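You operate a simulated robot arm through the tools that you are given. There is no shell and no other tool.

Carry out the task below with a simulated robot arm. There is one attempt and no reset: what you move stays moved.

TASK
Swap the valve clamped in the test rig for ball valve 27.
Fine: bleed to 0.0 before you free the clamp; old valve on the black mat; clamp the new one and leave the bleed open. Set down upright: ball valve.

It is judged by the outcome, as a careful person would: the job done as asked, and still so three seconds after it is handed in. It fails if anything else is knocked over, pushed out of place, dropped, spilled or broken.

THE ROBOT
A 6-joint arm with a two-finger gripper, fixed in place. Base frame: the origin is at the foot of the arm, x ahead of it, y to its left, z up; the work surface is at about z = 4. Units: mm, rad, N and s.
With the tool pointing down near the work surface it reaches from about 240 to 620 mm from the base axis. Its first joint turns from -1.152 to 1.152 rad. Payload 1.37 kg.
The TCP is the grasp point between the finger pads, 22 mm short of the fingertips. In the tool frame z runs along the fingers and y along their closing line. The gripper opens to 92 mm. The gripper's body begins 65 mm behind the TCP.
Orientation is that of the tool frame in the base frame, as [roll, pitch, yaw] about the fixed x, y, z axes, in that order (R = Rz(yaw) Ry(pitch) Rx(roll)). With the fingers straight down and closing along the base's y, the tool's x points along the base's -x, its y along +y and its z along -z.

THE INTERFACE
- The arm moves only by the tool move_arm. Its argument "series" is a list of rows, each a list of 7 numbers: the shift along the tool's x, y, z in mm, then the turn, a rotation vector about the tool's x, y, z in rad, then the opening, from 0 (shut) to 1 (fully open). In form: [[x, y, z, rx, ry, rz, grip], ...]. A call has 1 to 20 rows; each row is the pose to reach, as a shift and turn from the pose commanded when the call began, along the tool's axes at that moment. A row lasts 0.2 s, in which the tool goes at most 50 mm and 0.15 rad; a call with a longer step from one row to the next is refused whole, and so is a gripper value outside its range. Where a pose cannot be reached the arm comes as near as it can. A force on the tool above 70 N (or 10 N above the force at the start of the call, whichever is more), or a blocked arm, ends the call early, and 0.2 s more pass. The fingers move at their own pace and stop on an object; they squeeze with about 26 N. The grip force told is the motor's: it shows also when the fingers shut on nothing. Time passes only in rows, and 0.2 s behind the last, so rows that repeat a pose let the fingers close. The reply holds the time, the measured pose of the TCP, the force on the tool along the base axes, the opening and the grip force, in the units named above and with some noise, with the torque about the TCP (base axes, N m) and any sound that the robot's microphone picked up.
- Cameras (640 x 400 px; columns grow to the right, rows downward): "scene" is fixed at [59.9, -484.1, 579.4]; the picture's right is [0.32, -0.95, 0.00], its down [-0.69, -0.23, -0.69] and it looks along [0.65, 0.22, -0.72] (base axes); focal length 304 px, centre (320, 200). "wrist" rides on the gripper at [71, 19, -102] in the tool frame; the picture's right is [-0.26, 0.97, 0.00], its down [-0.75, -0.20, -0.62] and it looks along [-0.60, -0.16, 0.78] (tool axes); focal length 280 px, centre (320, 200). There is no depth. A picture from a camera that has moved, and an enlarged one, comes with that camera's place and axes in the base frame and with its lens. The place of the scene camera against the robot may be out by one fixed shift of up to 18 mm in any direction.
- grab_frame(camera): a new picture of that camera. It takes no simulated time.
- zoom(camera, box): a new picture of the part [left, top, right, bottom] of that camera's present view, enlarged. It takes no simulated time.
- job_done(): hands the job in; it is judged then, once.

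Nothing tells you positions but the pictures and the camera data. Unless the task says otherwise, let go and move clear before handing in.

The tools are called after ">>>" as name(argument=value, ...) on one line, values as JSON. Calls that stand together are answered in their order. move_arm: Moves the arm, as the interface text tells. Its arguments: {"type":"object","properties":{"series":{"type":"array"}},"required":["series"]} The other tools are called the same way: grab_frame (camera) takes a picture; zoom (camera, box) takes an enlarged picture of a part of a camera's view; job_done () hands the job in.

At the start:

```text
clock: 0.0
tcp_pos: [391.7, -303.4, 313.9]
ee_rot: [3.141, 0.002, 3.142]
ft_force: [0.0, 0.0, 0.2]
torque: [0.01, -0.02, 0.0]
width: 92.0
grip_force: 0.1
```

scene: 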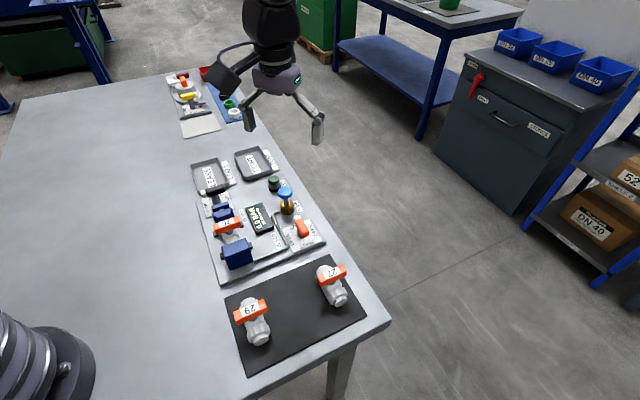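
wrist: 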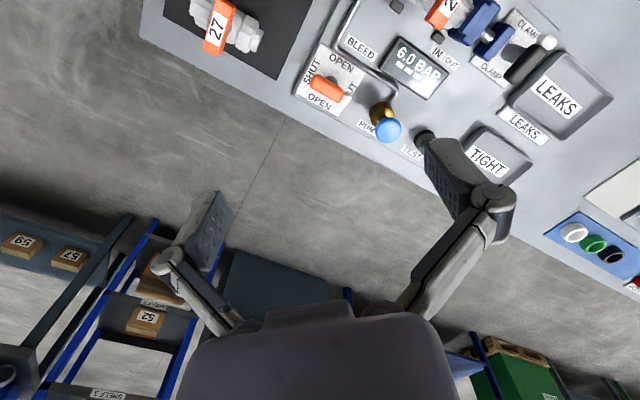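

I see a bench with a test rig (gauge reading 6.0 BAR, bleed knob, pump, clamp) and two ball valves, 29 and 27, on the black mat. I will look closer before moving.

>>> zoom(camera="scene", box=[180, 140, 340, 290])

>>> zoom(camera="scene", box=[210, 240, 390, 370])

>>> zoom(camera="wrist", box=[280, 0, 640, 200])

>>> zoom(camera="scene", box=[150, 55, 280, 145])

```text
2.67 times, centred on (260, 215) of scene
camera zoom: at [59.9, -484.1, 579.4], right [0.32, -0.95, 0.0], down [-0.69, -0.23, -0.69], along [0.65, 0.22, -0.72], focal length 810 px, centre (480, 160)
```

zoom: 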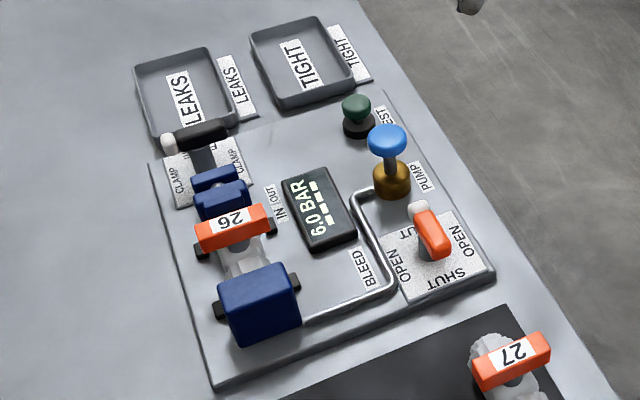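

```text
3.08 times, centred on (300, 305) of scene
camera zoom: at [59.9, -484.1, 579.4], right [0.32, -0.95, 0.0], down [-0.69, -0.23, -0.69], along [0.65, 0.22, -0.72], focal length 934 px, centre (382, -123)
```

zoom: 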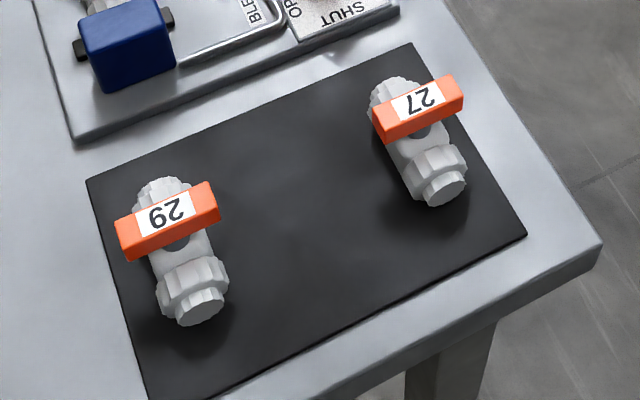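

```text
1.78 times, centred on (460, 100) of wrist
camera zoom: at [321.3, -284.9, 417.0], right [0.26, 0.97, 0.0], down [0.75, -0.2, 0.63], along [0.6, -0.16, -0.78], focal length 498 px, centre (71, 378)
```

zoom: 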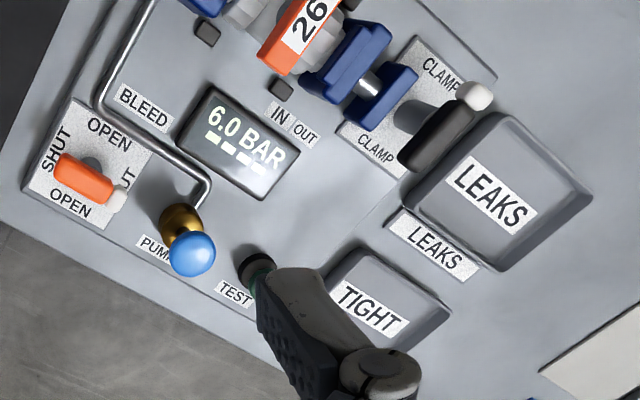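

```text
4.44 times, centred on (215, 100) of scene
camera zoom: at [59.9, -484.1, 579.4], right [0.32, -0.95, 0.0], down [-0.69, -0.23, -0.69], along [0.65, 0.22, -0.72], focal length 1350 px, centre (787, 644)
```

zoom: 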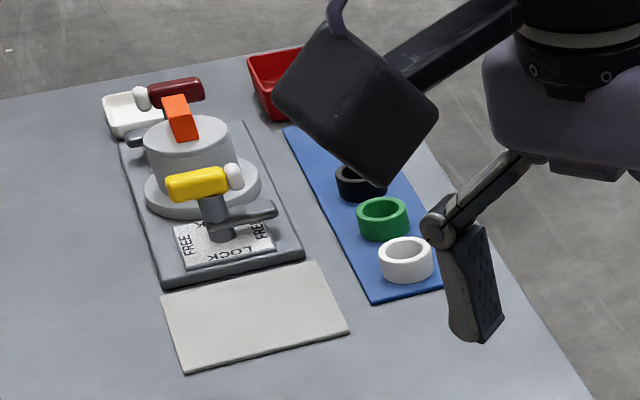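

The rig reads 6.0 BAR with valve 26 clamped; the bleed lever sits on SHUT at roughly (444,-312), the clamped valve near (387,-164), and valve 27 near (339,-415). I'll back the arm off to get a better wrist view of the rig.

>>> move_arm(series=[[33, 25, 0, 0, 0, 0, 1], [66, 50, 0, 0, 0, 0, 1], [99, 75, 0, 0, 0, 0, 1], [130, 100, 0, 0, 0, 0, 1], [130, 100, 0, 0, 0, 0, 1]])

>>> grab_frame(camera="wrist")

>>> grab_frame(camera="scene")

```text
clock: 1.2
tcp_pos: [260.9, -203.3, 315.4]
ee_rot: [3.141, 0.002, -3.141]
ft_force: [1.2, -0.5, -0.4]
torque: [0.0, -0.01, 0.01]
width: 92.0
grip_force: 0.0
```

```text
taken
camera wrist: at [191.4, -184.3, 417.1], right [0.26, 0.97, 0.0], down [0.75, -0.2, 0.63], along [0.6, -0.16, -0.78], focal length 280 px, centre (320, 200)
```

wrist: 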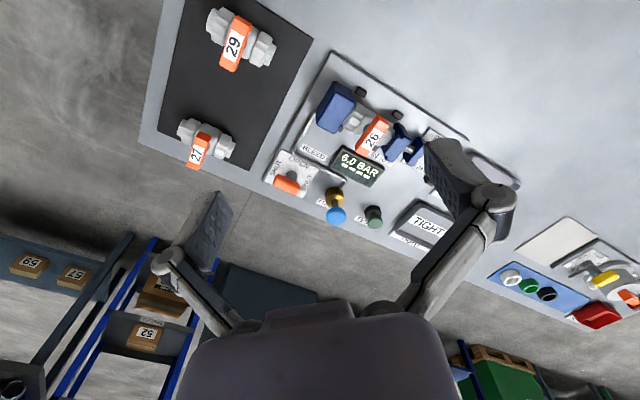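

```text
taken
```

scene: 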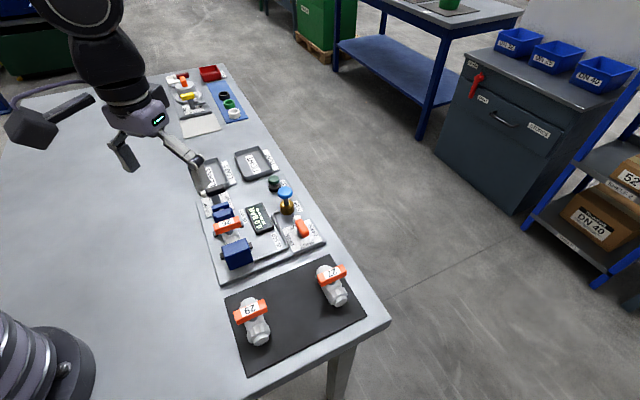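

>>> zoom(camera="wrist", box=[260, 50, 440, 240])

>>> zoom(camera="wrist", box=[140, 0, 320, 180])

>>> zoom(camera="scene", box=[190, 180, 290, 275])

```text
2.11 times, centred on (350, 145) of wrist
camera zoom: at [191.4, -184.3, 417.1], right [0.26, 0.97, 0.0], down [0.75, -0.2, 0.63], along [0.6, -0.16, -0.78], focal length 590 px, centre (257, 316)
```

zoom: 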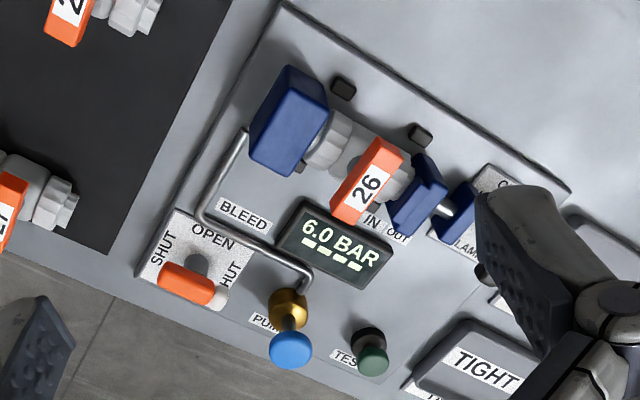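

```text
2.22 times, centred on (230, 90) of wrist
camera zoom: at [191.4, -184.3, 417.1], right [0.26, 0.97, 0.0], down [0.75, -0.2, 0.63], along [0.6, -0.16, -0.78], focal length 623 px, centre (520, 444)
```

zoom: 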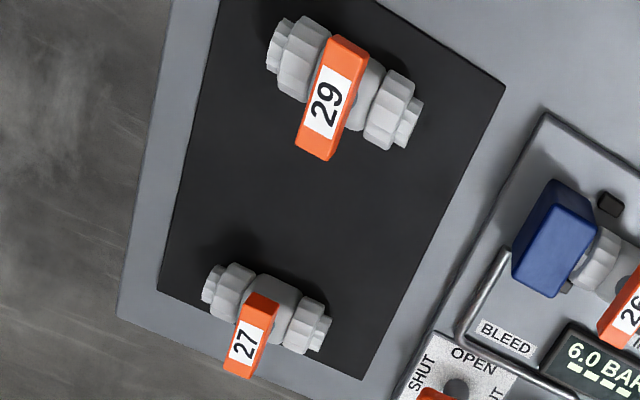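

```text
4.21 times, centred on (240, 228) of scene
camera zoom: at [59.9, -484.1, 579.4], right [0.32, -0.95, 0.0], down [-0.69, -0.23, -0.69], along [0.65, 0.22, -0.72], focal length 1279 px, centre (657, 84)
```

zoom: 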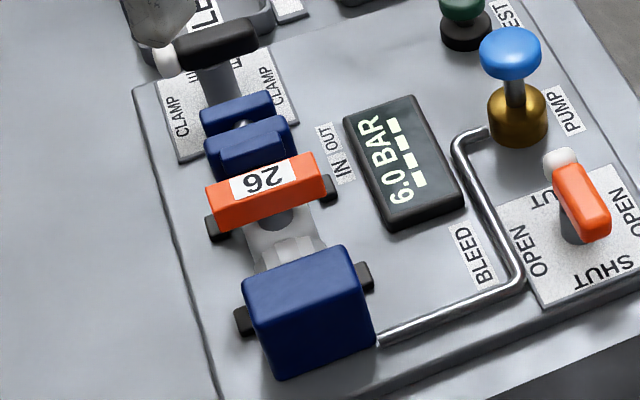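

The bleed lever's orange bar is centred near (430,-300,50), aligned with the rig axis (about 45° in base), with the post beneath its middle. I'll go above it with the fingers turned across the bar and look closely.

>>> move_arm(series=[[-27, -16, 20, 0, 0, -0.13, 1], [-54, -32, 40, 0, 0, -0.26, 1], [-82, -48, 60, 0, 0, -0.39, 1], [-109, -64, 90, 0, 0, -0.52, 1], [-136, -80, 120, 0, 0, -0.65, 1], [-166, -97, 150, 0, 0, -0.785, 1], [-166, -97, 150, 0, 0, -0.785, 1]])

>>> grab_frame(camera="wrist")

>>> zoom(camera="scene", box=[190, 140, 340, 280])

```text
clock: 2.8
tcp_pos: [427.2, -300.8, 164.8]
ee_rot: [-3.139, 0.001, -2.354]
ft_force: [-0.8, 0.3, 0.0]
torque: [0.0, -0.02, -0.01]
width: 92.2
grip_force: 0.1
```

```text
taken
camera wrist: at [364.6, -337.5, 267.9], right [-0.5, 0.87, 0.0], down [0.68, 0.39, 0.63], along [0.54, 0.31, -0.78], focal length 280 px, centre (320, 200)
```

wrist: 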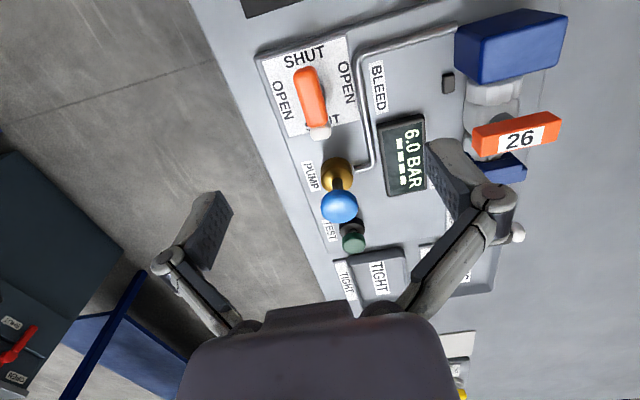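

```text
2.86 times, centred on (265, 210) of scene
camera zoom: at [59.9, -484.2, 579.4], right [0.32, -0.95, 0.0], down [-0.69, -0.23, -0.69], along [0.65, 0.22, -0.72], focal length 868 px, centre (477, 171)
```

zoom: 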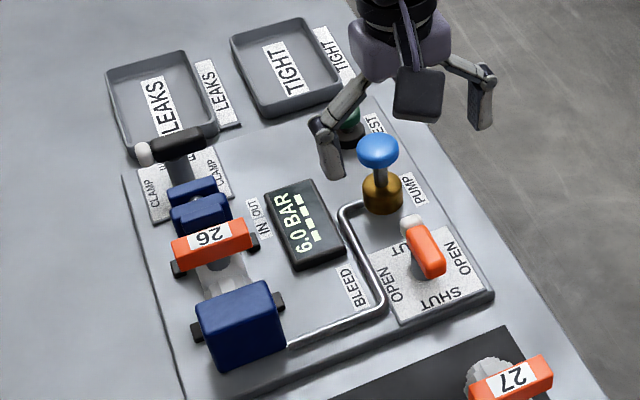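

>>> zoom(camera="wrist", box=[240, 20, 400, 150])

```text
3.08 times, centred on (320, 85) of wrist
camera zoom: at [364.6, -337.5, 267.9], right [-0.5, 0.87, 0.0], down [0.68, 0.39, 0.63], along [0.54, 0.31, -0.78], focal length 863 px, centre (320, 554)
```

zoom: 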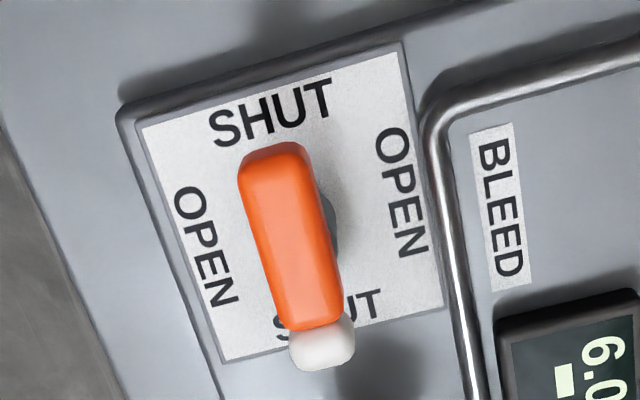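

The bleed bar is centred at about (434,-303,50) over its plate, ~18 mm wide. I'll narrow the gripper and come down to just above it, then check alignment.

>>> move_arm(series=[[-3.6, -6.7, 20, 0, 0, 0.03, 0.5], [-3.6, -6.7, 45, 0, 0, 0.03, 0.5], [-3.6, -6.7, 70, 0, 0, 0.03, 0.5], [-3.6, -6.7, 85, 0, 0, 0.03, 0.5], [-3.6, -6.7, 85, 0, 0, 0.03, 0.5]])

>>> grab_frame(camera="wrist")

>>> zoom(camera="scene", box=[240, 160, 360, 270])

```text
clock: 4.0
tcp_pos: [434.7, -302.8, 79.7]
ee_rot: [-3.14, 0.001, -2.386]
ft_force: [0.4, -0.8, -0.1]
torque: [0.02, 0.03, 0.0]
width: 45.9
grip_force: 0.0
```

```text
taken
camera wrist: at [370.4, -337.9, 181.6], right [-0.47, 0.88, 0.0], down [0.69, 0.37, 0.63], along [0.55, 0.29, -0.78], focal length 280 px, centre (320, 200)
```

wrist: 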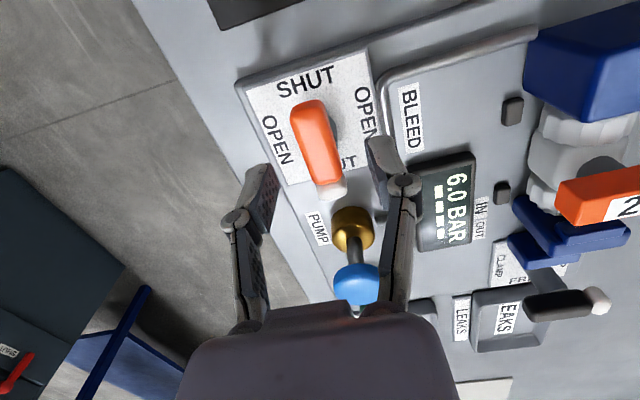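

```text
3.64 times, centred on (300, 215) of scene
camera zoom: at [59.9, -484.1, 579.4], right [0.32, -0.95, 0.0], down [-0.69, -0.23, -0.69], along [0.65, 0.22, -0.72], focal length 1104 px, centre (393, 146)
```

zoom: 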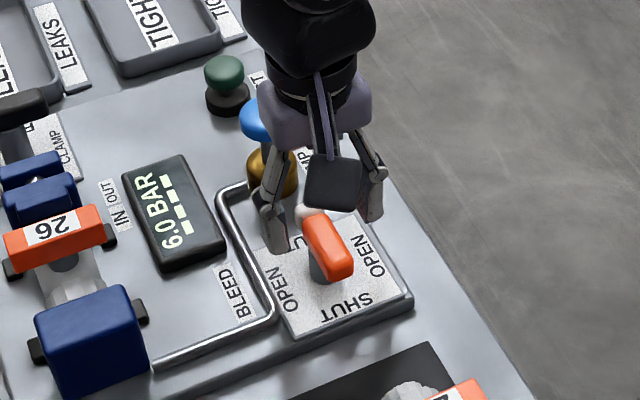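

Fingers straddle the bar and line up with it. I'll go down around it and close.

>>> move_arm(series=[[0, 0, 12, 0, 0, 0, 0.5], [0, 0, 24, 0, 0, 0, 0.5], [0, 0, 33, 0, 0, 0, 0.5], [0, 0, 33, 0, 0, 0, 0.5], [0, 0, 33, 0, 0, 0, 0.1], [0, 0, 33, 0, 0, 0, 0.1], [0, 0, 33, 0, 0, 0, 0.1], [0, 0, 33, 0, 0, 0, 0.1]])

>>> grab_frame(camera="wrist")

>>> zoom(camera="scene", box=[240, 160, 360, 270])

```text
clock: 5.8
tcp_pos: [434.4, -301.9, 46.6]
ee_rot: [-3.139, 0.001, -2.386]
ft_force: [-0.4, 1.4, -0.6]
torque: [-0.06, 0.03, -0.04]
width: 19.5
grip_force: 28.5
```

```text
taken
camera wrist: at [370.8, -337.8, 149.2], right [-0.47, 0.88, 0.0], down [0.69, 0.37, 0.63], along [0.55, 0.29, -0.78], focal length 280 px, centre (320, 200)
```

wrist: 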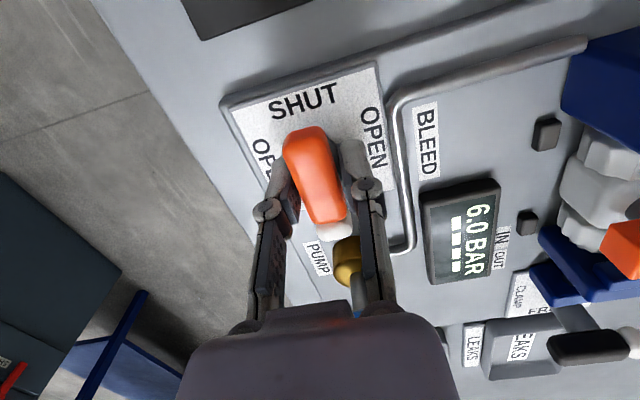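

```text
3.64 times, centred on (300, 215) of scene
camera zoom: at [59.9, -484.1, 579.4], right [0.32, -0.95, 0.0], down [-0.69, -0.23, -0.69], along [0.65, 0.22, -0.72], focal length 1104 px, centre (393, 146)
```

zoom: 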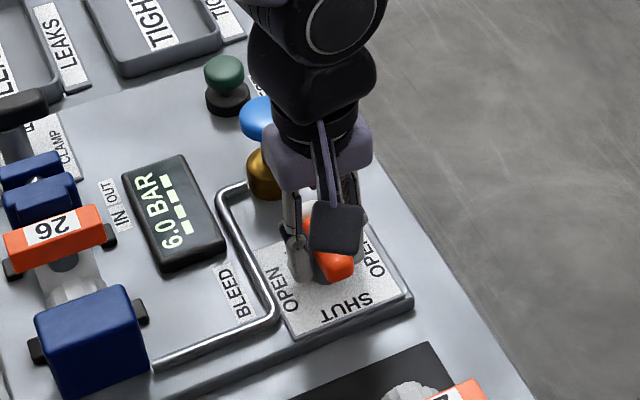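

Gripped at 19.5 mm. I'll try a small turn to feel for which way it moves freely.

>>> move_arm(series=[[0, 0, 0, 0, 0, 0.1, 0.1], [0, 0, 0, 0, 0, 0.2, 0.1], [0, 0, 0, 0, 0, 0.3, 0.1], [0, 0, 0, 0, 0, 0.3, 0.1]])

>>> grab_frame(camera="wrist")

```text
clock: 6.8
tcp_pos: [434.7, -304.8, 47.1]
ee_rot: [-3.14, -0.002, -2.686]
ft_force: [-1.9, 0.7, -1.1]
torque: [-0.29, 0.29, 0.84]
width: 22.9
grip_force: 27.7
```

```text
taken
camera wrist: at [363.5, -317.1, 148.8], right [-0.19, 0.98, 0.0], down [0.77, 0.15, 0.63], along [0.61, 0.12, -0.78], focal length 280 px, centre (320, 200)
```

wrist: 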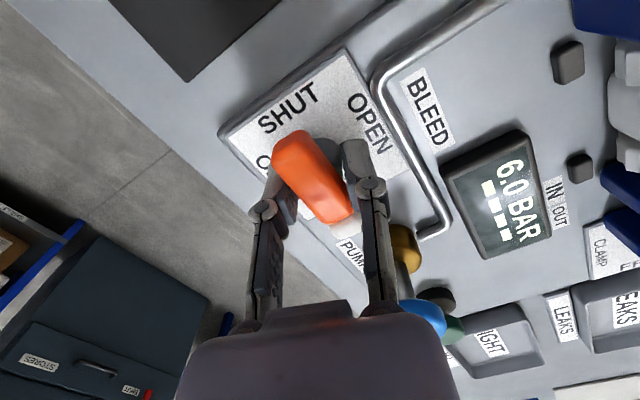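

It resists that way (the pads slipped open, torque 0.84). I'll turn back and try the other direction.

>>> move_arm(series=[[0, 0, 0, 0, 0, -0.1, 0.1], [0, 0, 0, 0, 0, -0.2, 0.1], [0, 0, 0, 0, 0, -0.3, 0.1], [0, 0, 0, 0, 0, -0.3, 0.1]])

>>> move_arm(series=[[0, 0, 0, 0, 0, -0.1, 0.1], [0, 0, 0, 0, 0, -0.2, 0.1], [0, 0, 0, 0, 0, -0.3, 0.1], [0, 0, 0, 0, 0, -0.3, 0.1]])

>>> grab_frame(camera="wrist")

```text
clock: 7.8
tcp_pos: [435.2, -303.5, 47.2]
ee_rot: [-3.141, 0.001, -2.385]
ft_force: [5.7, 7.5, -5.6]
torque: [0.72, -0.62, 0.03]
width: 20.0
grip_force: 27.7
```

```text
clock: 8.8
tcp_pos: [435.3, -304.2, 47.4]
ee_rot: [-3.139, -0.001, -2.085]
ft_force: [16.7, 9.4, -12.7]
torque: [0.39, -0.41, 0.07]
width: 19.9
grip_force: 28.6
```

```text
taken
camera wrist: at [384.7, -355.3, 148.9], right [-0.71, 0.7, 0.0], down [0.55, 0.56, 0.63], along [0.44, 0.44, -0.78], focal length 280 px, centre (320, 200)
```

wrist: 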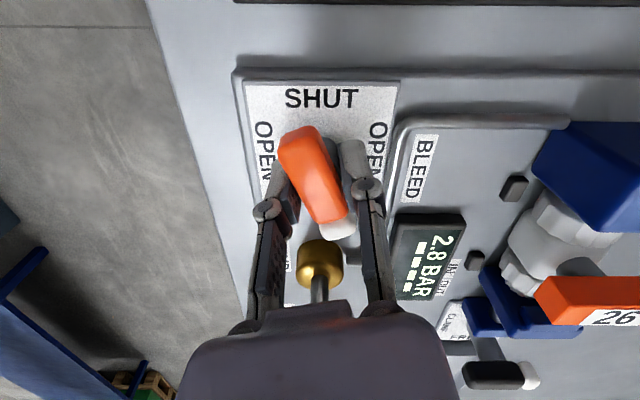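

It turns this way and the pressure is already falling (2.8 BAR). I'll continue the turn.

>>> move_arm(series=[[0, 0, 0, 0, 0, -0.12, 0.1], [0, 0, 0, 0, 0, -0.24, 0.1], [0, 0, 0, 0, 0, -0.36, 0.1], [0, 0, 0, 0, 0, -0.48, 0.1], [0, 0, 0, 0, 0, -0.6, 0.1], [0, 0, 0, 0, 0, -0.6, 0.1]])

>>> grab_frame(camera="wrist")

```text
clock: 10.2
tcp_pos: [435.9, -304.6, 46.8]
ee_rot: [-3.135, -0.003, -1.484]
ft_force: [32.8, 6.2, -20.8]
torque: [0.53, -0.46, -0.08]
width: 19.3
grip_force: 28.2
```

```text
taken
camera wrist: at [423.6, -375.5, 149.3], right [-0.98, 0.18, -0.01], down [0.14, 0.77, 0.62], along [0.11, 0.61, -0.78], focal length 280 px, centre (320, 200)
```

wrist: 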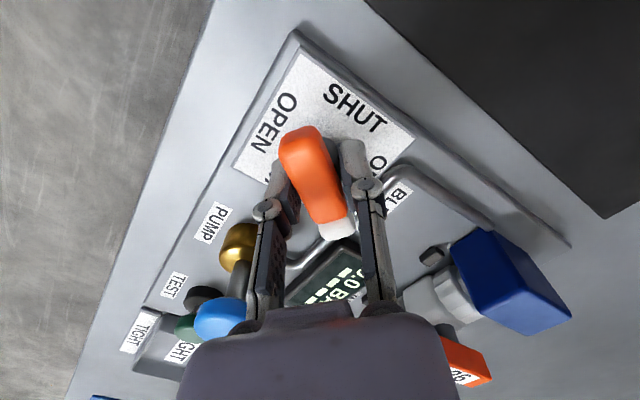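

Pressure is down to about 0 and the lever is partway. I'll relieve the sideways load slightly and finish the quarter-turn.

>>> move_arm(series=[[0, -1, 0.5, 0, 0, -0.1, 0.1], [0, -2, 1, 0, 0, -0.22, 0.1], [0, -2.2, 1, 0, 0, -0.34, 0.1], [0, -2.4, 1, 0, 0, -0.46, 0.1], [0, -2.6, 1, 0, 0, -0.58, 0.1], [0, -2.6, 1, 0, 0, -0.67, 0.1], [0, -2.6, 1, 0, 0, -0.67, 0.1]])

>>> grab_frame(camera="wrist")

>>> zoom(camera="scene", box=[190, 160, 340, 280])

```text
clock: 11.8
tcp_pos: [437.1, -302.3, 46.8]
ee_rot: [-3.142, -0.004, -0.815]
ft_force: [9.6, 9.9, 16.3]
torque: [0.42, -0.02, -0.12]
width: 19.9
grip_force: 28.2
```

```text
taken
camera wrist: at [473.0, -368.3, 148.8], right [-0.88, -0.47, 0.0], down [-0.37, 0.69, 0.62], along [-0.29, 0.55, -0.78], focal length 280 px, centre (320, 200)
```

wrist: 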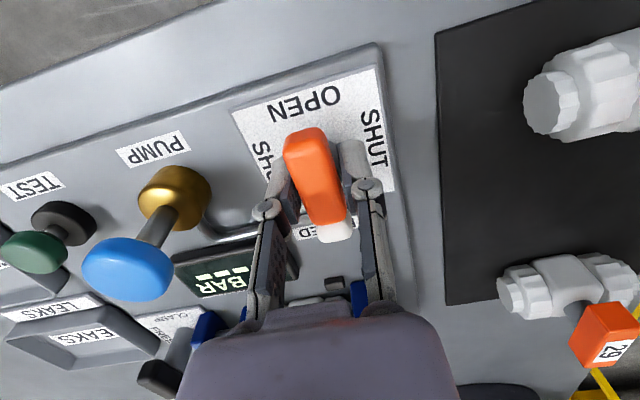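

```text
3.33 times, centred on (265, 220) of scene
camera zoom: at [59.8, -484.1, 579.4], right [0.32, -0.95, 0.0], down [-0.69, -0.23, -0.69], along [0.65, 0.22, -0.72], focal length 1012 px, centre (503, 133)
```

zoom: 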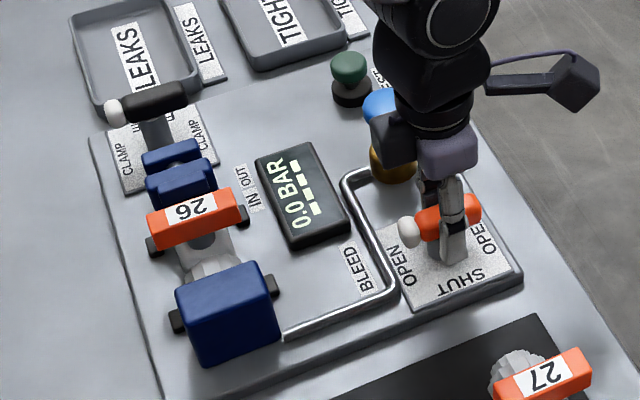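

The gauge reads 0.0 BAR with the bleed lever on OPEN. I'll release it and rise clear.

>>> move_arm(series=[[0, 0, 0, 0, 0, 0, 0.42], [0, 0, 0, 0, 0, 0, 0.42], [0, 0, 0, 0, 0, 0, 0.42], [0, 0, -40, 0, 0, 0, 0.42], [0, 0, -80, 0, 0, 0, 0.42], [0, 0, -120, 0, 0, 0, 0.42], [0, 0, -160, 0, 0, 0, 0.42], [0, 0, -160, 0, 0, 0, 0.42]])

>>> zoom(camera="scene", box=[190, 160, 340, 280])

>>> grab_frame(camera="wrist")

```text
clock: 13.6
tcp_pos: [436.9, -303.1, 207.1]
ee_rot: [3.141, -0.002, -0.816]
ft_force: [-0.5, 0.0, 1.6]
torque: [0.0, 0.02, 0.03]
width: 38.9
grip_force: 0.1
```

```text
3.33 times, centred on (265, 220) of scene
camera zoom: at [59.9, -484.1, 579.4], right [0.32, -0.95, 0.0], down [-0.69, -0.23, -0.69], along [0.65, 0.22, -0.72], focal length 1012 px, centre (503, 133)
```

zoom: 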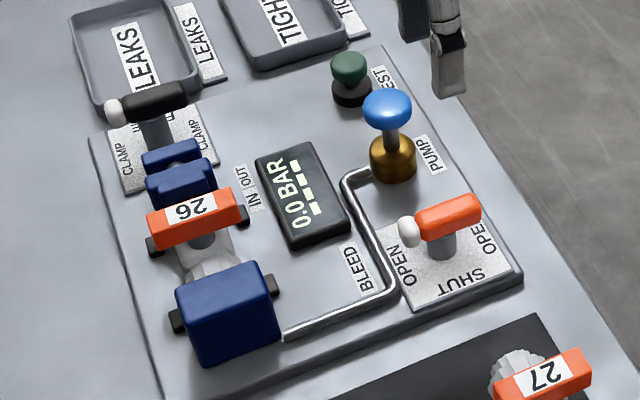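

```text
taken
camera wrist: at [472.2, -368.3, 308.7], right [-0.88, -0.47, 0.0], down [-0.37, 0.69, 0.62], along [-0.29, 0.55, -0.78], focal length 280 px, centre (320, 200)
```

wrist: 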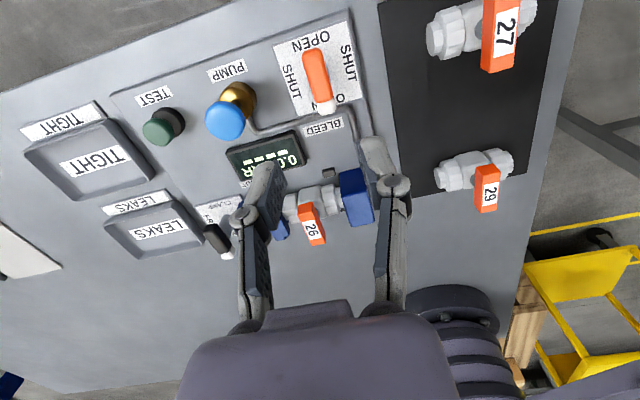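

Bleed is open at 0.0 BAR. Next is the clamp lever (black bar near (463,-52)); I'll swing above it with the wrist turned back by half a turn so either turning direction is available.

>>> move_arm(series=[[-11, -11, 0, 0, 0, 0.13, 0.5], [-22, -22, 0, 0, 0, 0.26, 0.5], [-34, -33, 0, 0, 0, 0.39, 0.5], [-45, -44, 0, 0, 0, 0.52, 0.5], [-57, -55, 0, 0, 0, 0.65, 0.5], [-68, -66, 0, 0, 0, 0.78, 0.5], [-79, -76, 0, 0, 0, 0.91, 0.5], [-91, -87, 0, 0, 0, 1.04, 0.5], [-102, -98, 0, 0, 0, 1.17, 0.5], [-113, -109, 0, 0, 0, 1.3, 0.5], [-125, -120, 0, 0, 0, 1.43, 0.5], [-136, -131, 0, 0, 0, 1.56, 0.5], [-147, -142, 0, 0, 0, 1.69, 0.5], [-159, -152, 0, 0, 0, 1.82, 0.5], [-170, -163, 0, 0, 0, 1.95, 0.5], [-181, -174, 0, 0, 0, 2.08, 0.5], [-193, -185, 0, 0, 0, 2.21, 0.5], [-204, -196, 0, 0, 0, 2.34, 0.5], [-204, -196, 0, 0, 0, 2.48, 0.5], [-204, -196, 0, 0, 0, 2.62, 0.5]])

>>> move_arm(series=[[0, 0, 0, 0, 0, 0.13, 0.5], [0, 0, 0, 0, 0, 0.26, 0.5], [0, 0, 0, 0, 0, 0.39, 0.5], [0, 0, 0, 0, 0, 0.52, 0.5], [0, 0, 0, 0, 0, 0.52, 0.5]])

>>> grab_frame(camera="wrist")

>>> grab_frame(camera="scene")

```text
clock: 17.8
tcp_pos: [440.8, -21.0, 206.4]
ee_rot: [3.141, 0.002, 2.845]
ft_force: [0.7, -0.4, -0.7]
torque: [0.0, 0.01, -0.02]
width: 45.9
grip_force: 0.1
```

```text
clock: 19.0
tcp_pos: [439.1, -20.1, 205.6]
ee_rot: [3.142, 0.001, 2.326]
ft_force: [-0.7, 0.2, 0.0]
torque: [-0.02, 0.0, -0.01]
width: 46.0
grip_force: 0.0
```

```text
taken
camera wrist: at [406.4, 44.3, 307.6], right [0.88, 0.47, 0.0], down [0.37, -0.69, 0.63], along [0.29, -0.55, -0.78], focal length 280 px, centre (320, 200)
```

wrist: 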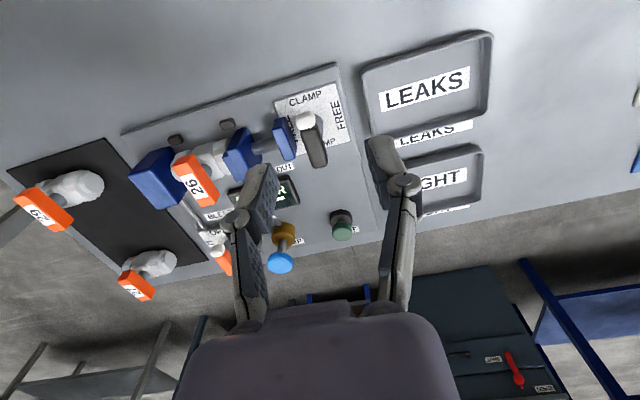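

```text
taken
```

scene: 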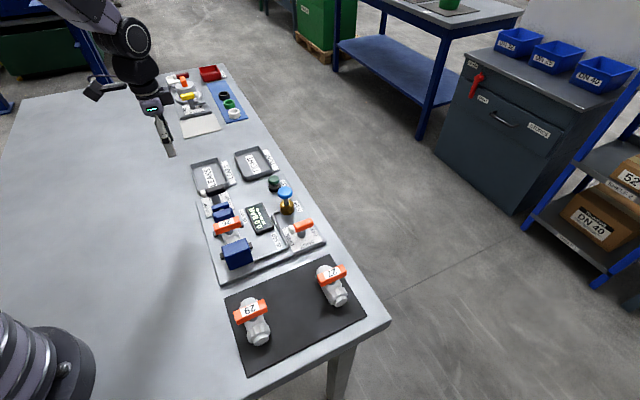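

>>> zoom(camera="wrist", box=[220, 60, 370, 190])

>>> zoom(camera="wrist", box=[120, 90, 320, 230])

>>> zoom(camera="scene", box=[190, 180, 270, 270])

```text
3.08 times, centred on (295, 125) of wrist
camera zoom: at [406.4, 44.3, 307.6], right [0.88, 0.47, 0.0], down [0.37, -0.69, 0.63], along [0.29, -0.55, -0.78], focal length 863 px, centre (397, 431)
```

zoom: 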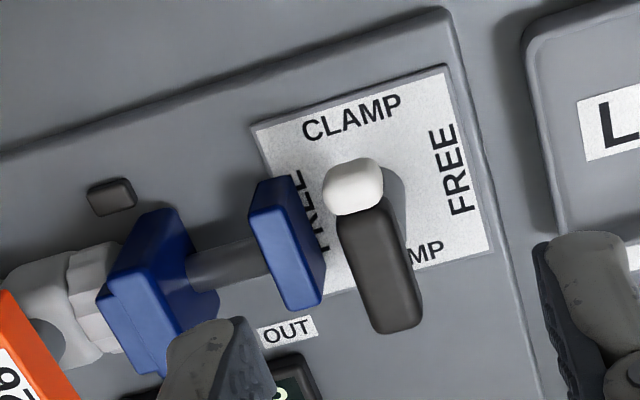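

```text
2.86 times, centred on (220, 160) of wrist
camera zoom: at [406.4, 44.3, 307.6], right [0.88, 0.47, 0.0], down [0.37, -0.69, 0.63], along [0.29, -0.55, -0.78], focal length 801 px, centre (606, 314)
```

zoom: 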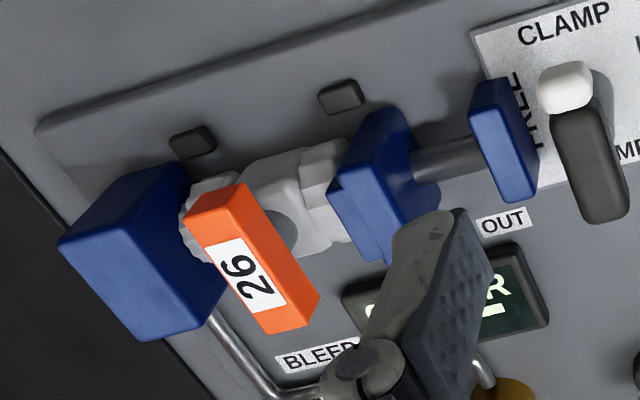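

```text
4.44 times, centred on (230, 225) of scene
camera zoom: at [59.9, -484.1, 579.4], right [0.32, -0.95, 0.0], down [-0.69, -0.23, -0.69], along [0.65, 0.22, -0.72], focal length 1350 px, centre (720, 89)
```

zoom: 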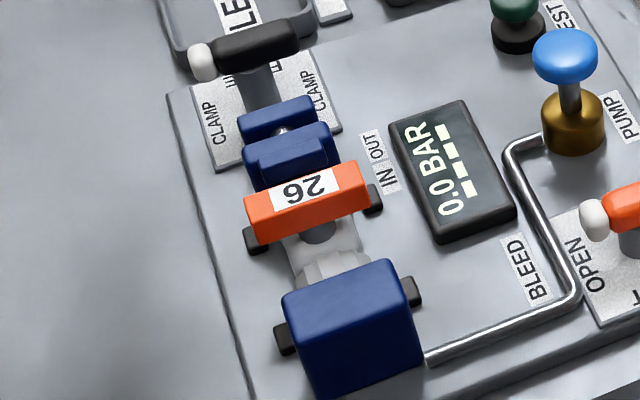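

The clamp lever's bar is centred near (459,-69) at about z 55–60, lying across the rig axis on CLAMP, with a blue block close beside it. I'll come closer above it to measure its height and clearances.

>>> move_arm(series=[[-25, -9, 25, 0, 0, 0, 0.42], [-49.6, -18.7, 50, 0, 0, 0, 0.42], [-49.6, -18.7, 80, 0, 0, 0, 0.42], [-49.6, -18.7, 100, 0, 0, 0, 0.42], [-49.6, -18.7, 100, 0, 0, 0, 0.42]])

>>> grab_frame(camera="wrist")

>>> zoom(camera="scene", box=[180, 140, 270, 240])

```text
clock: 20.2
tcp_pos: [461.6, -70.0, 106.3]
ee_rot: [3.141, 0.002, 2.327]
ft_force: [0.0, -0.1, -0.4]
torque: [0.01, -0.03, 0.03]
width: 38.7
grip_force: 0.1
```

```text
taken
camera wrist: at [427.5, -4.4, 208.1], right [0.88, 0.47, 0.0], down [0.37, -0.69, 0.63], along [0.3, -0.55, -0.78], focal length 280 px, centre (320, 200)
```

wrist: 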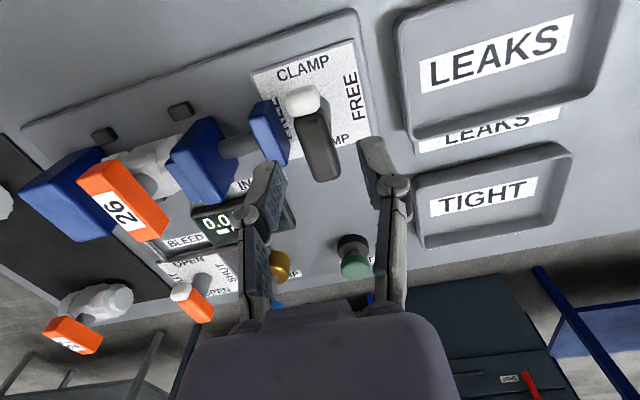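

```text
4.00 times, centred on (225, 190) of scene
camera zoom: at [59.9, -484.1, 579.4], right [0.32, -0.95, 0.0], down [-0.69, -0.23, -0.69], along [0.65, 0.22, -0.72], focal length 1215 px, centre (700, 240)
```

zoom: 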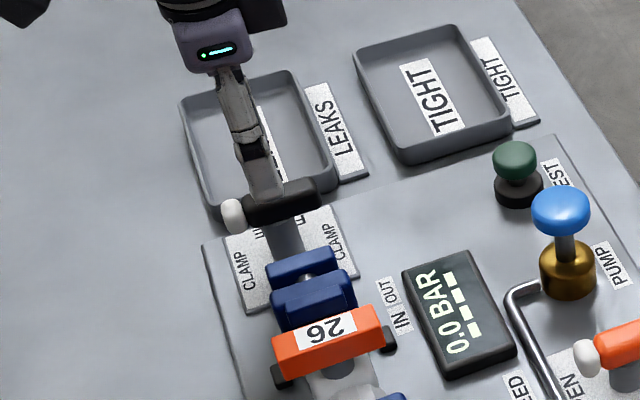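

The bar's mid-height looks about z 60 and the blue block's top about 43, so fingertips at z≈46 clear it. I'll descend partway and check.

>>> move_arm(series=[[1.7, -1.1, 8, 0, 0, 0, 0.42], [1.7, -1.1, 16, 0, 0, 0, 0.42], [1.7, -1.1, 16, 0, 0, 0, 0.42]])

>>> grab_frame(camera="wrist")

>>> zoom(camera="scene", box=[190, 160, 260, 230])

```text
clock: 21.0
tcp_pos: [458.7, -70.5, 89.8]
ee_rot: [-3.141, 0.002, 2.325]
ft_force: [1.2, -0.8, 0.4]
torque: [-0.04, -0.03, -0.01]
width: 38.5
grip_force: 0.1
```

```text
taken
camera wrist: at [425.1, -4.1, 191.8], right [0.88, 0.47, 0.0], down [0.37, -0.69, 0.63], along [0.3, -0.55, -0.78], focal length 280 px, centre (320, 200)
```

wrist: 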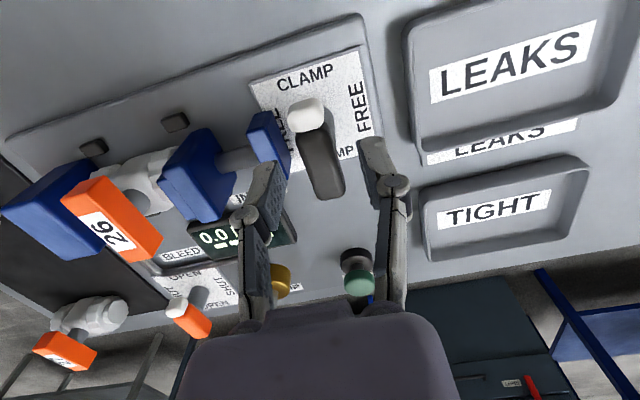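

```text
5.71 times, centred on (225, 195) of scene
camera zoom: at [59.9, -484.1, 579.4], right [0.32, -0.95, 0.0], down [-0.69, -0.23, -0.69], along [0.65, 0.22, -0.72], focal length 1735 px, centre (863, 229)
```

zoom: 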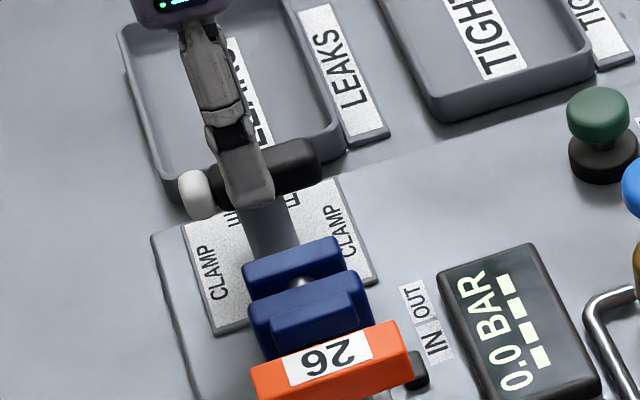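

Aligned over the bar. Descending to grip height and closing.

>>> move_arm(series=[[0, 0, 8, 0, 0, 0, 0.42], [0, 0, 16, 0, 0, 0, 0.42], [0, 0, 22, 0, 0, 0, 0.42], [0, 0, 22, 0, 0, 0, 0.1], [0, 0, 22, 0, 0, 0, 0.1], [0, 0, 22, 0, 0, 0, 0.1], [0, 0, 22, 0, 0, 0, 0.1]])

>>> grab_frame(camera="wrist")

>>> zoom(camera="scene", box=[190, 160, 260, 230])

```text
clock: 22.6
tcp_pos: [457.4, -69.2, 69.1]
ee_rot: [-3.14, -0.001, 2.326]
ft_force: [-12.9, -18.0, 7.3]
torque: [-0.23, 0.36, -0.04]
width: 19.7
grip_force: 27.8
```

```text
taken
camera wrist: at [424.9, -4.6, 169.7], right [0.88, 0.47, 0.0], down [0.37, -0.69, 0.63], along [0.29, -0.55, -0.78], focal length 280 px, centre (320, 200)
```

wrist: 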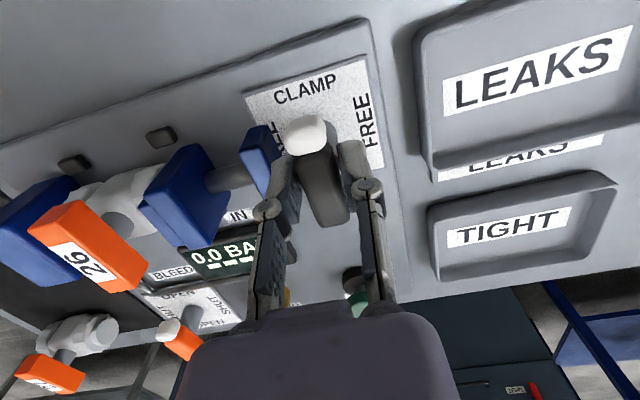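

```text
5.71 times, centred on (225, 195) of scene
camera zoom: at [59.8, -484.1, 579.4], right [0.32, -0.95, 0.0], down [-0.69, -0.23, -0.69], along [0.65, 0.22, -0.72], focal length 1735 px, centre (863, 229)
```

zoom: 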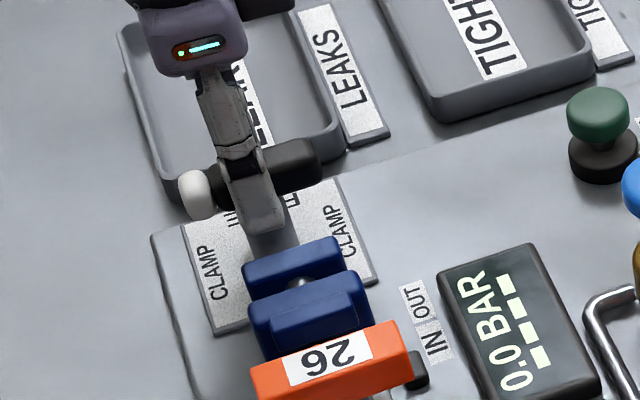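

Gripped at 19.7 mm. Trying a small turn in the same sense as the bleed lever.

>>> move_arm(series=[[0, -0.8, 0, 0, 0, -0.08, 0.1], [0, -0.8, 0, 0, 0, -0.16, 0.1], [0, -0.8, 0, 0, 0, -0.24, 0.1], [0, -0.8, 0, 0, 0, -0.24, 0.1]])

>>> grab_frame(camera="wrist")

```text
clock: 23.6
tcp_pos: [458.1, -69.7, 67.9]
ee_rot: [-3.141, -0.002, 2.568]
ft_force: [-13.3, 0.4, 0.8]
torque: [0.13, 0.35, -0.74]
width: 20.6
grip_force: 27.9
```

```text
taken
camera wrist: at [409.8, -14.3, 169.4], right [0.74, 0.67, 0.0], down [0.52, -0.58, 0.62], along [0.42, -0.46, -0.78], focal length 280 px, centre (320, 200)
```

wrist: 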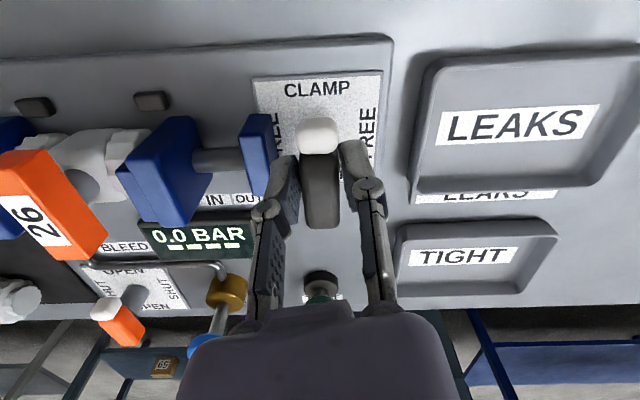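

That way resists too (torque -0.74), so the lever turns the other way. Going back and turning clockwise.

>>> move_arm(series=[[0, 0, 0, 0, 0, 0.08, 0.1], [0, 0, 0, 0, 0, 0.16, 0.1], [0, 0, 0, 0, 0, 0.24, 0.1], [0, 0, 0, 0, 0, 0.32, 0.1], [0, 0, 0, 0, 0, 0.4, 0.1], [0, 0, 0, 0, 0, 0.48, 0.1], [0, 0, 0, 0, 0, 0.48, 0.1]])

>>> grab_frame(camera="wrist")

```text
clock: 25.2
tcp_pos: [459.0, -68.9, 67.7]
ee_rot: [3.141, 0.003, 2.085]
ft_force: [-0.6, -1.3, -21.4]
torque: [-0.25, -0.1, -0.02]
width: 19.8
grip_force: 28.4
```

```text
taken
camera wrist: at [441.2, 1.8, 169.4], right [0.97, 0.25, 0.0], down [0.19, -0.76, 0.63], along [0.16, -0.61, -0.78], focal length 280 px, centre (320, 200)
```

wrist: 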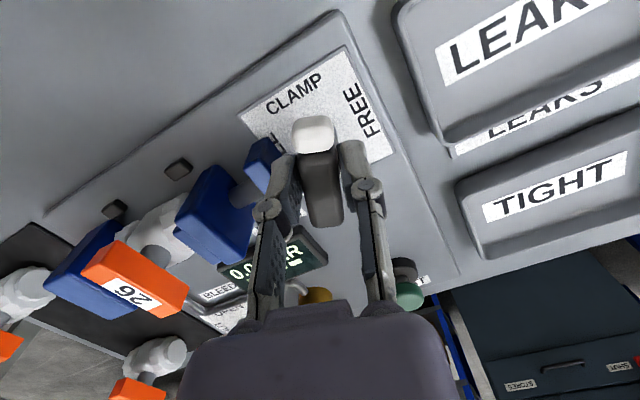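

It turns freely clockwise. Continuing to FREE.

>>> move_arm(series=[[0, 0, 0, 0, 0, 0.11, 0.1], [0, 0, 0, 0, 0, 0.22, 0.1], [0, 0, 0, 0, 0, 0.33, 0.1], [0, 0, 0, 0, 0, 0.44, 0.1], [0, 0, 0, 0, 0, 0.55, 0.1], [0, 0, 0, 0, 0, 0.66, 0.1], [0, 0, 0, 0, 0, 0.66, 0.1]])

>>> zoom(camera="scene", box=[190, 160, 290, 260])

```text
clock: 26.8
tcp_pos: [459.1, -69.3, 67.6]
ee_rot: [3.14, -0.001, 1.426]
ft_force: [9.1, 3.6, -24.4]
torque: [0.02, -0.09, -0.01]
width: 19.9
grip_force: 27.8
```

```text
4.00 times, centred on (240, 210) of scene
camera zoom: at [60.0, -484.2, 579.3], right [0.32, -0.95, 0.0], down [-0.69, -0.23, -0.69], along [0.65, 0.22, -0.72], focal length 1215 px, centre (640, 160)
```

zoom: 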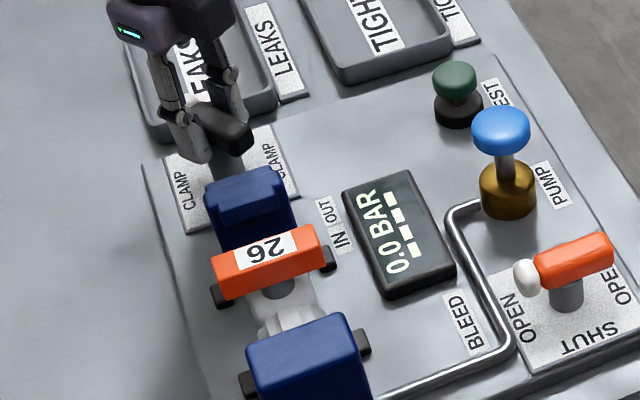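

>>> move_arm(series=[[0, 0, 0, 0, 0, 0.11, 0.1], [0, 0, 0, 0, 0, 0.22, 0.1], [0, 0, 0, 0, 0, 0.33, 0.1], [0, 0, 0, 0, 0, 0.44, 0.1], [0, 0, 0, 0, 0, 0.55, 0.1], [0, 0, 0, 0, 0, 0.67, 0.1], [0, 0, 0, 0, 0, 0.67, 0.1]])

>>> zoom(camera="scene", box=[190, 160, 290, 260])

>>> grab_frame(camera="wrist")

```text
clock: 28.4
tcp_pos: [459.0, -70.2, 68.6]
ee_rot: [3.14, -0.001, 0.753]
ft_force: [3.9, -6.2, 2.5]
torque: [-0.14, -0.07, 0.14]
width: 19.4
grip_force: 28.1
```

```text
4.00 times, centred on (240, 210) of scene
camera zoom: at [59.9, -484.1, 579.4], right [0.32, -0.95, 0.0], down [-0.69, -0.23, -0.69], along [0.65, 0.22, -0.72], focal length 1215 px, centre (640, 160)
```

zoom: 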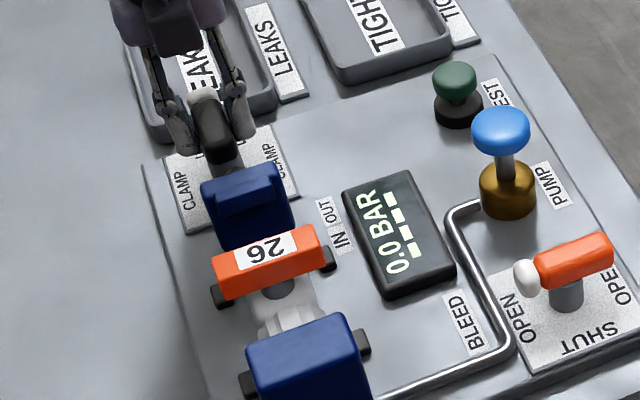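

```text
taken
camera wrist: at [524.2, -35.6, 170.7], right [0.47, -0.88, 0.0], down [-0.69, -0.37, 0.62], along [-0.55, -0.29, -0.78], focal length 280 px, centre (320, 200)
```

wrist: 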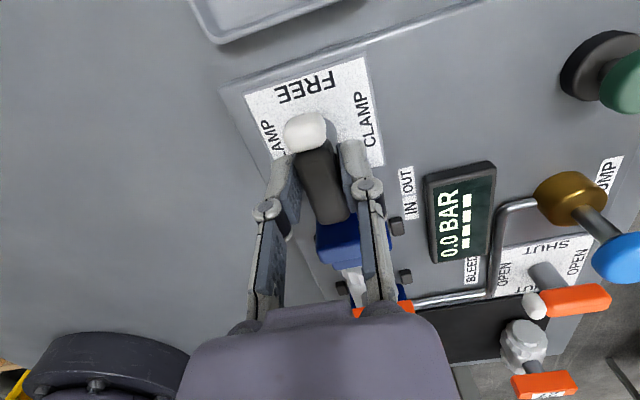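

The clamp is on FREE and the jaw has backed off. Releasing the lever, rising, and turning the wrist back for a look at valve 26.

>>> move_arm(series=[[0, 0, 0, 0, 0, 0, 0.42], [0, 0, 0, 0, 0, 0, 0.42], [0, 0, 0, 0, 0, 0, 0.42], [0, 0, -40, 0, 0, 0, 0.42], [0, 0, -80, 0, 0, 0, 0.42], [0, 0, -120, 0, 0, 0, 0.42], [0, 0, -120, 0, 0, -0.14, 0.5], [0, 0, -120, 0, 0, -0.28, 0.5], [0, 0, -120, 0, 0, -0.42, 0.5], [0, 0, -120, 0, 0, -0.56, 0.5], [0, 0, -120, 0, 0, -0.7, 0.5], [0, 0, -120, 0, 0, -0.84, 0.5], [0, 0, -120, 0, 0, -0.98, 0.5], [0, 0, -120, 0, 0, -1.12, 0.5], [0, 0, -120, 0, 0, -1.26, 0.5], [0, 0, -120, 0, 0, -1.4, 0.5], [0, 0, -120, 0, 0, -1.555, 0.5], [0, 0, -120, 0, 0, -1.555, 0.5]])

>>> grab_frame(camera="wrist")

>>> zoom(camera="scene", box=[190, 170, 290, 280])

```text
refused: row 17 steps farther than a row can; nothing moved
```

```text
taken
camera wrist: at [524.2, -35.6, 170.7], right [0.47, -0.88, 0.0], down [-0.69, -0.37, 0.62], along [-0.55, -0.29, -0.78], focal length 280 px, centre (320, 200)
```

wrist: 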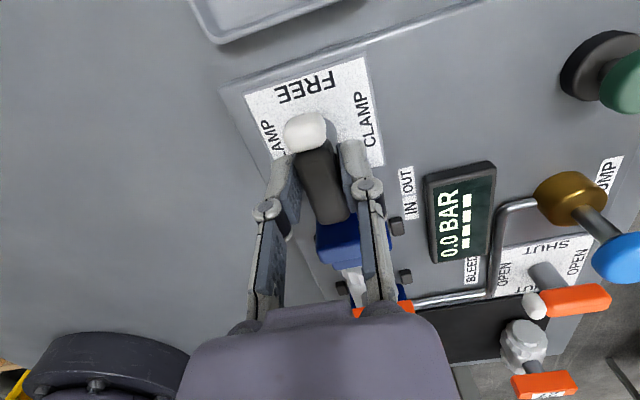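

```text
3.64 times, centred on (240, 225) of scene
camera zoom: at [59.9, -484.1, 579.4], right [0.32, -0.95, 0.0], down [-0.69, -0.23, -0.69], along [0.65, 0.22, -0.72], focal length 1104 px, centre (611, 109)
```

zoom: 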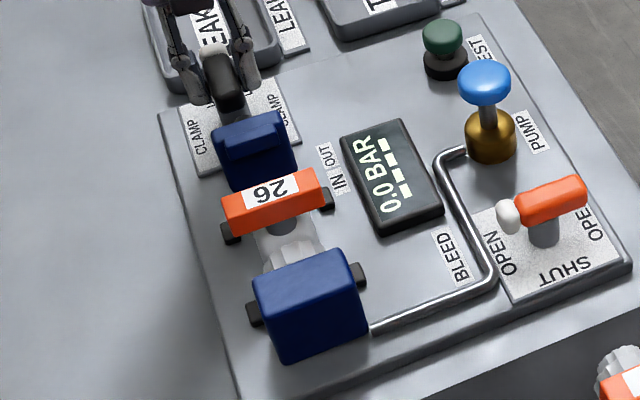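

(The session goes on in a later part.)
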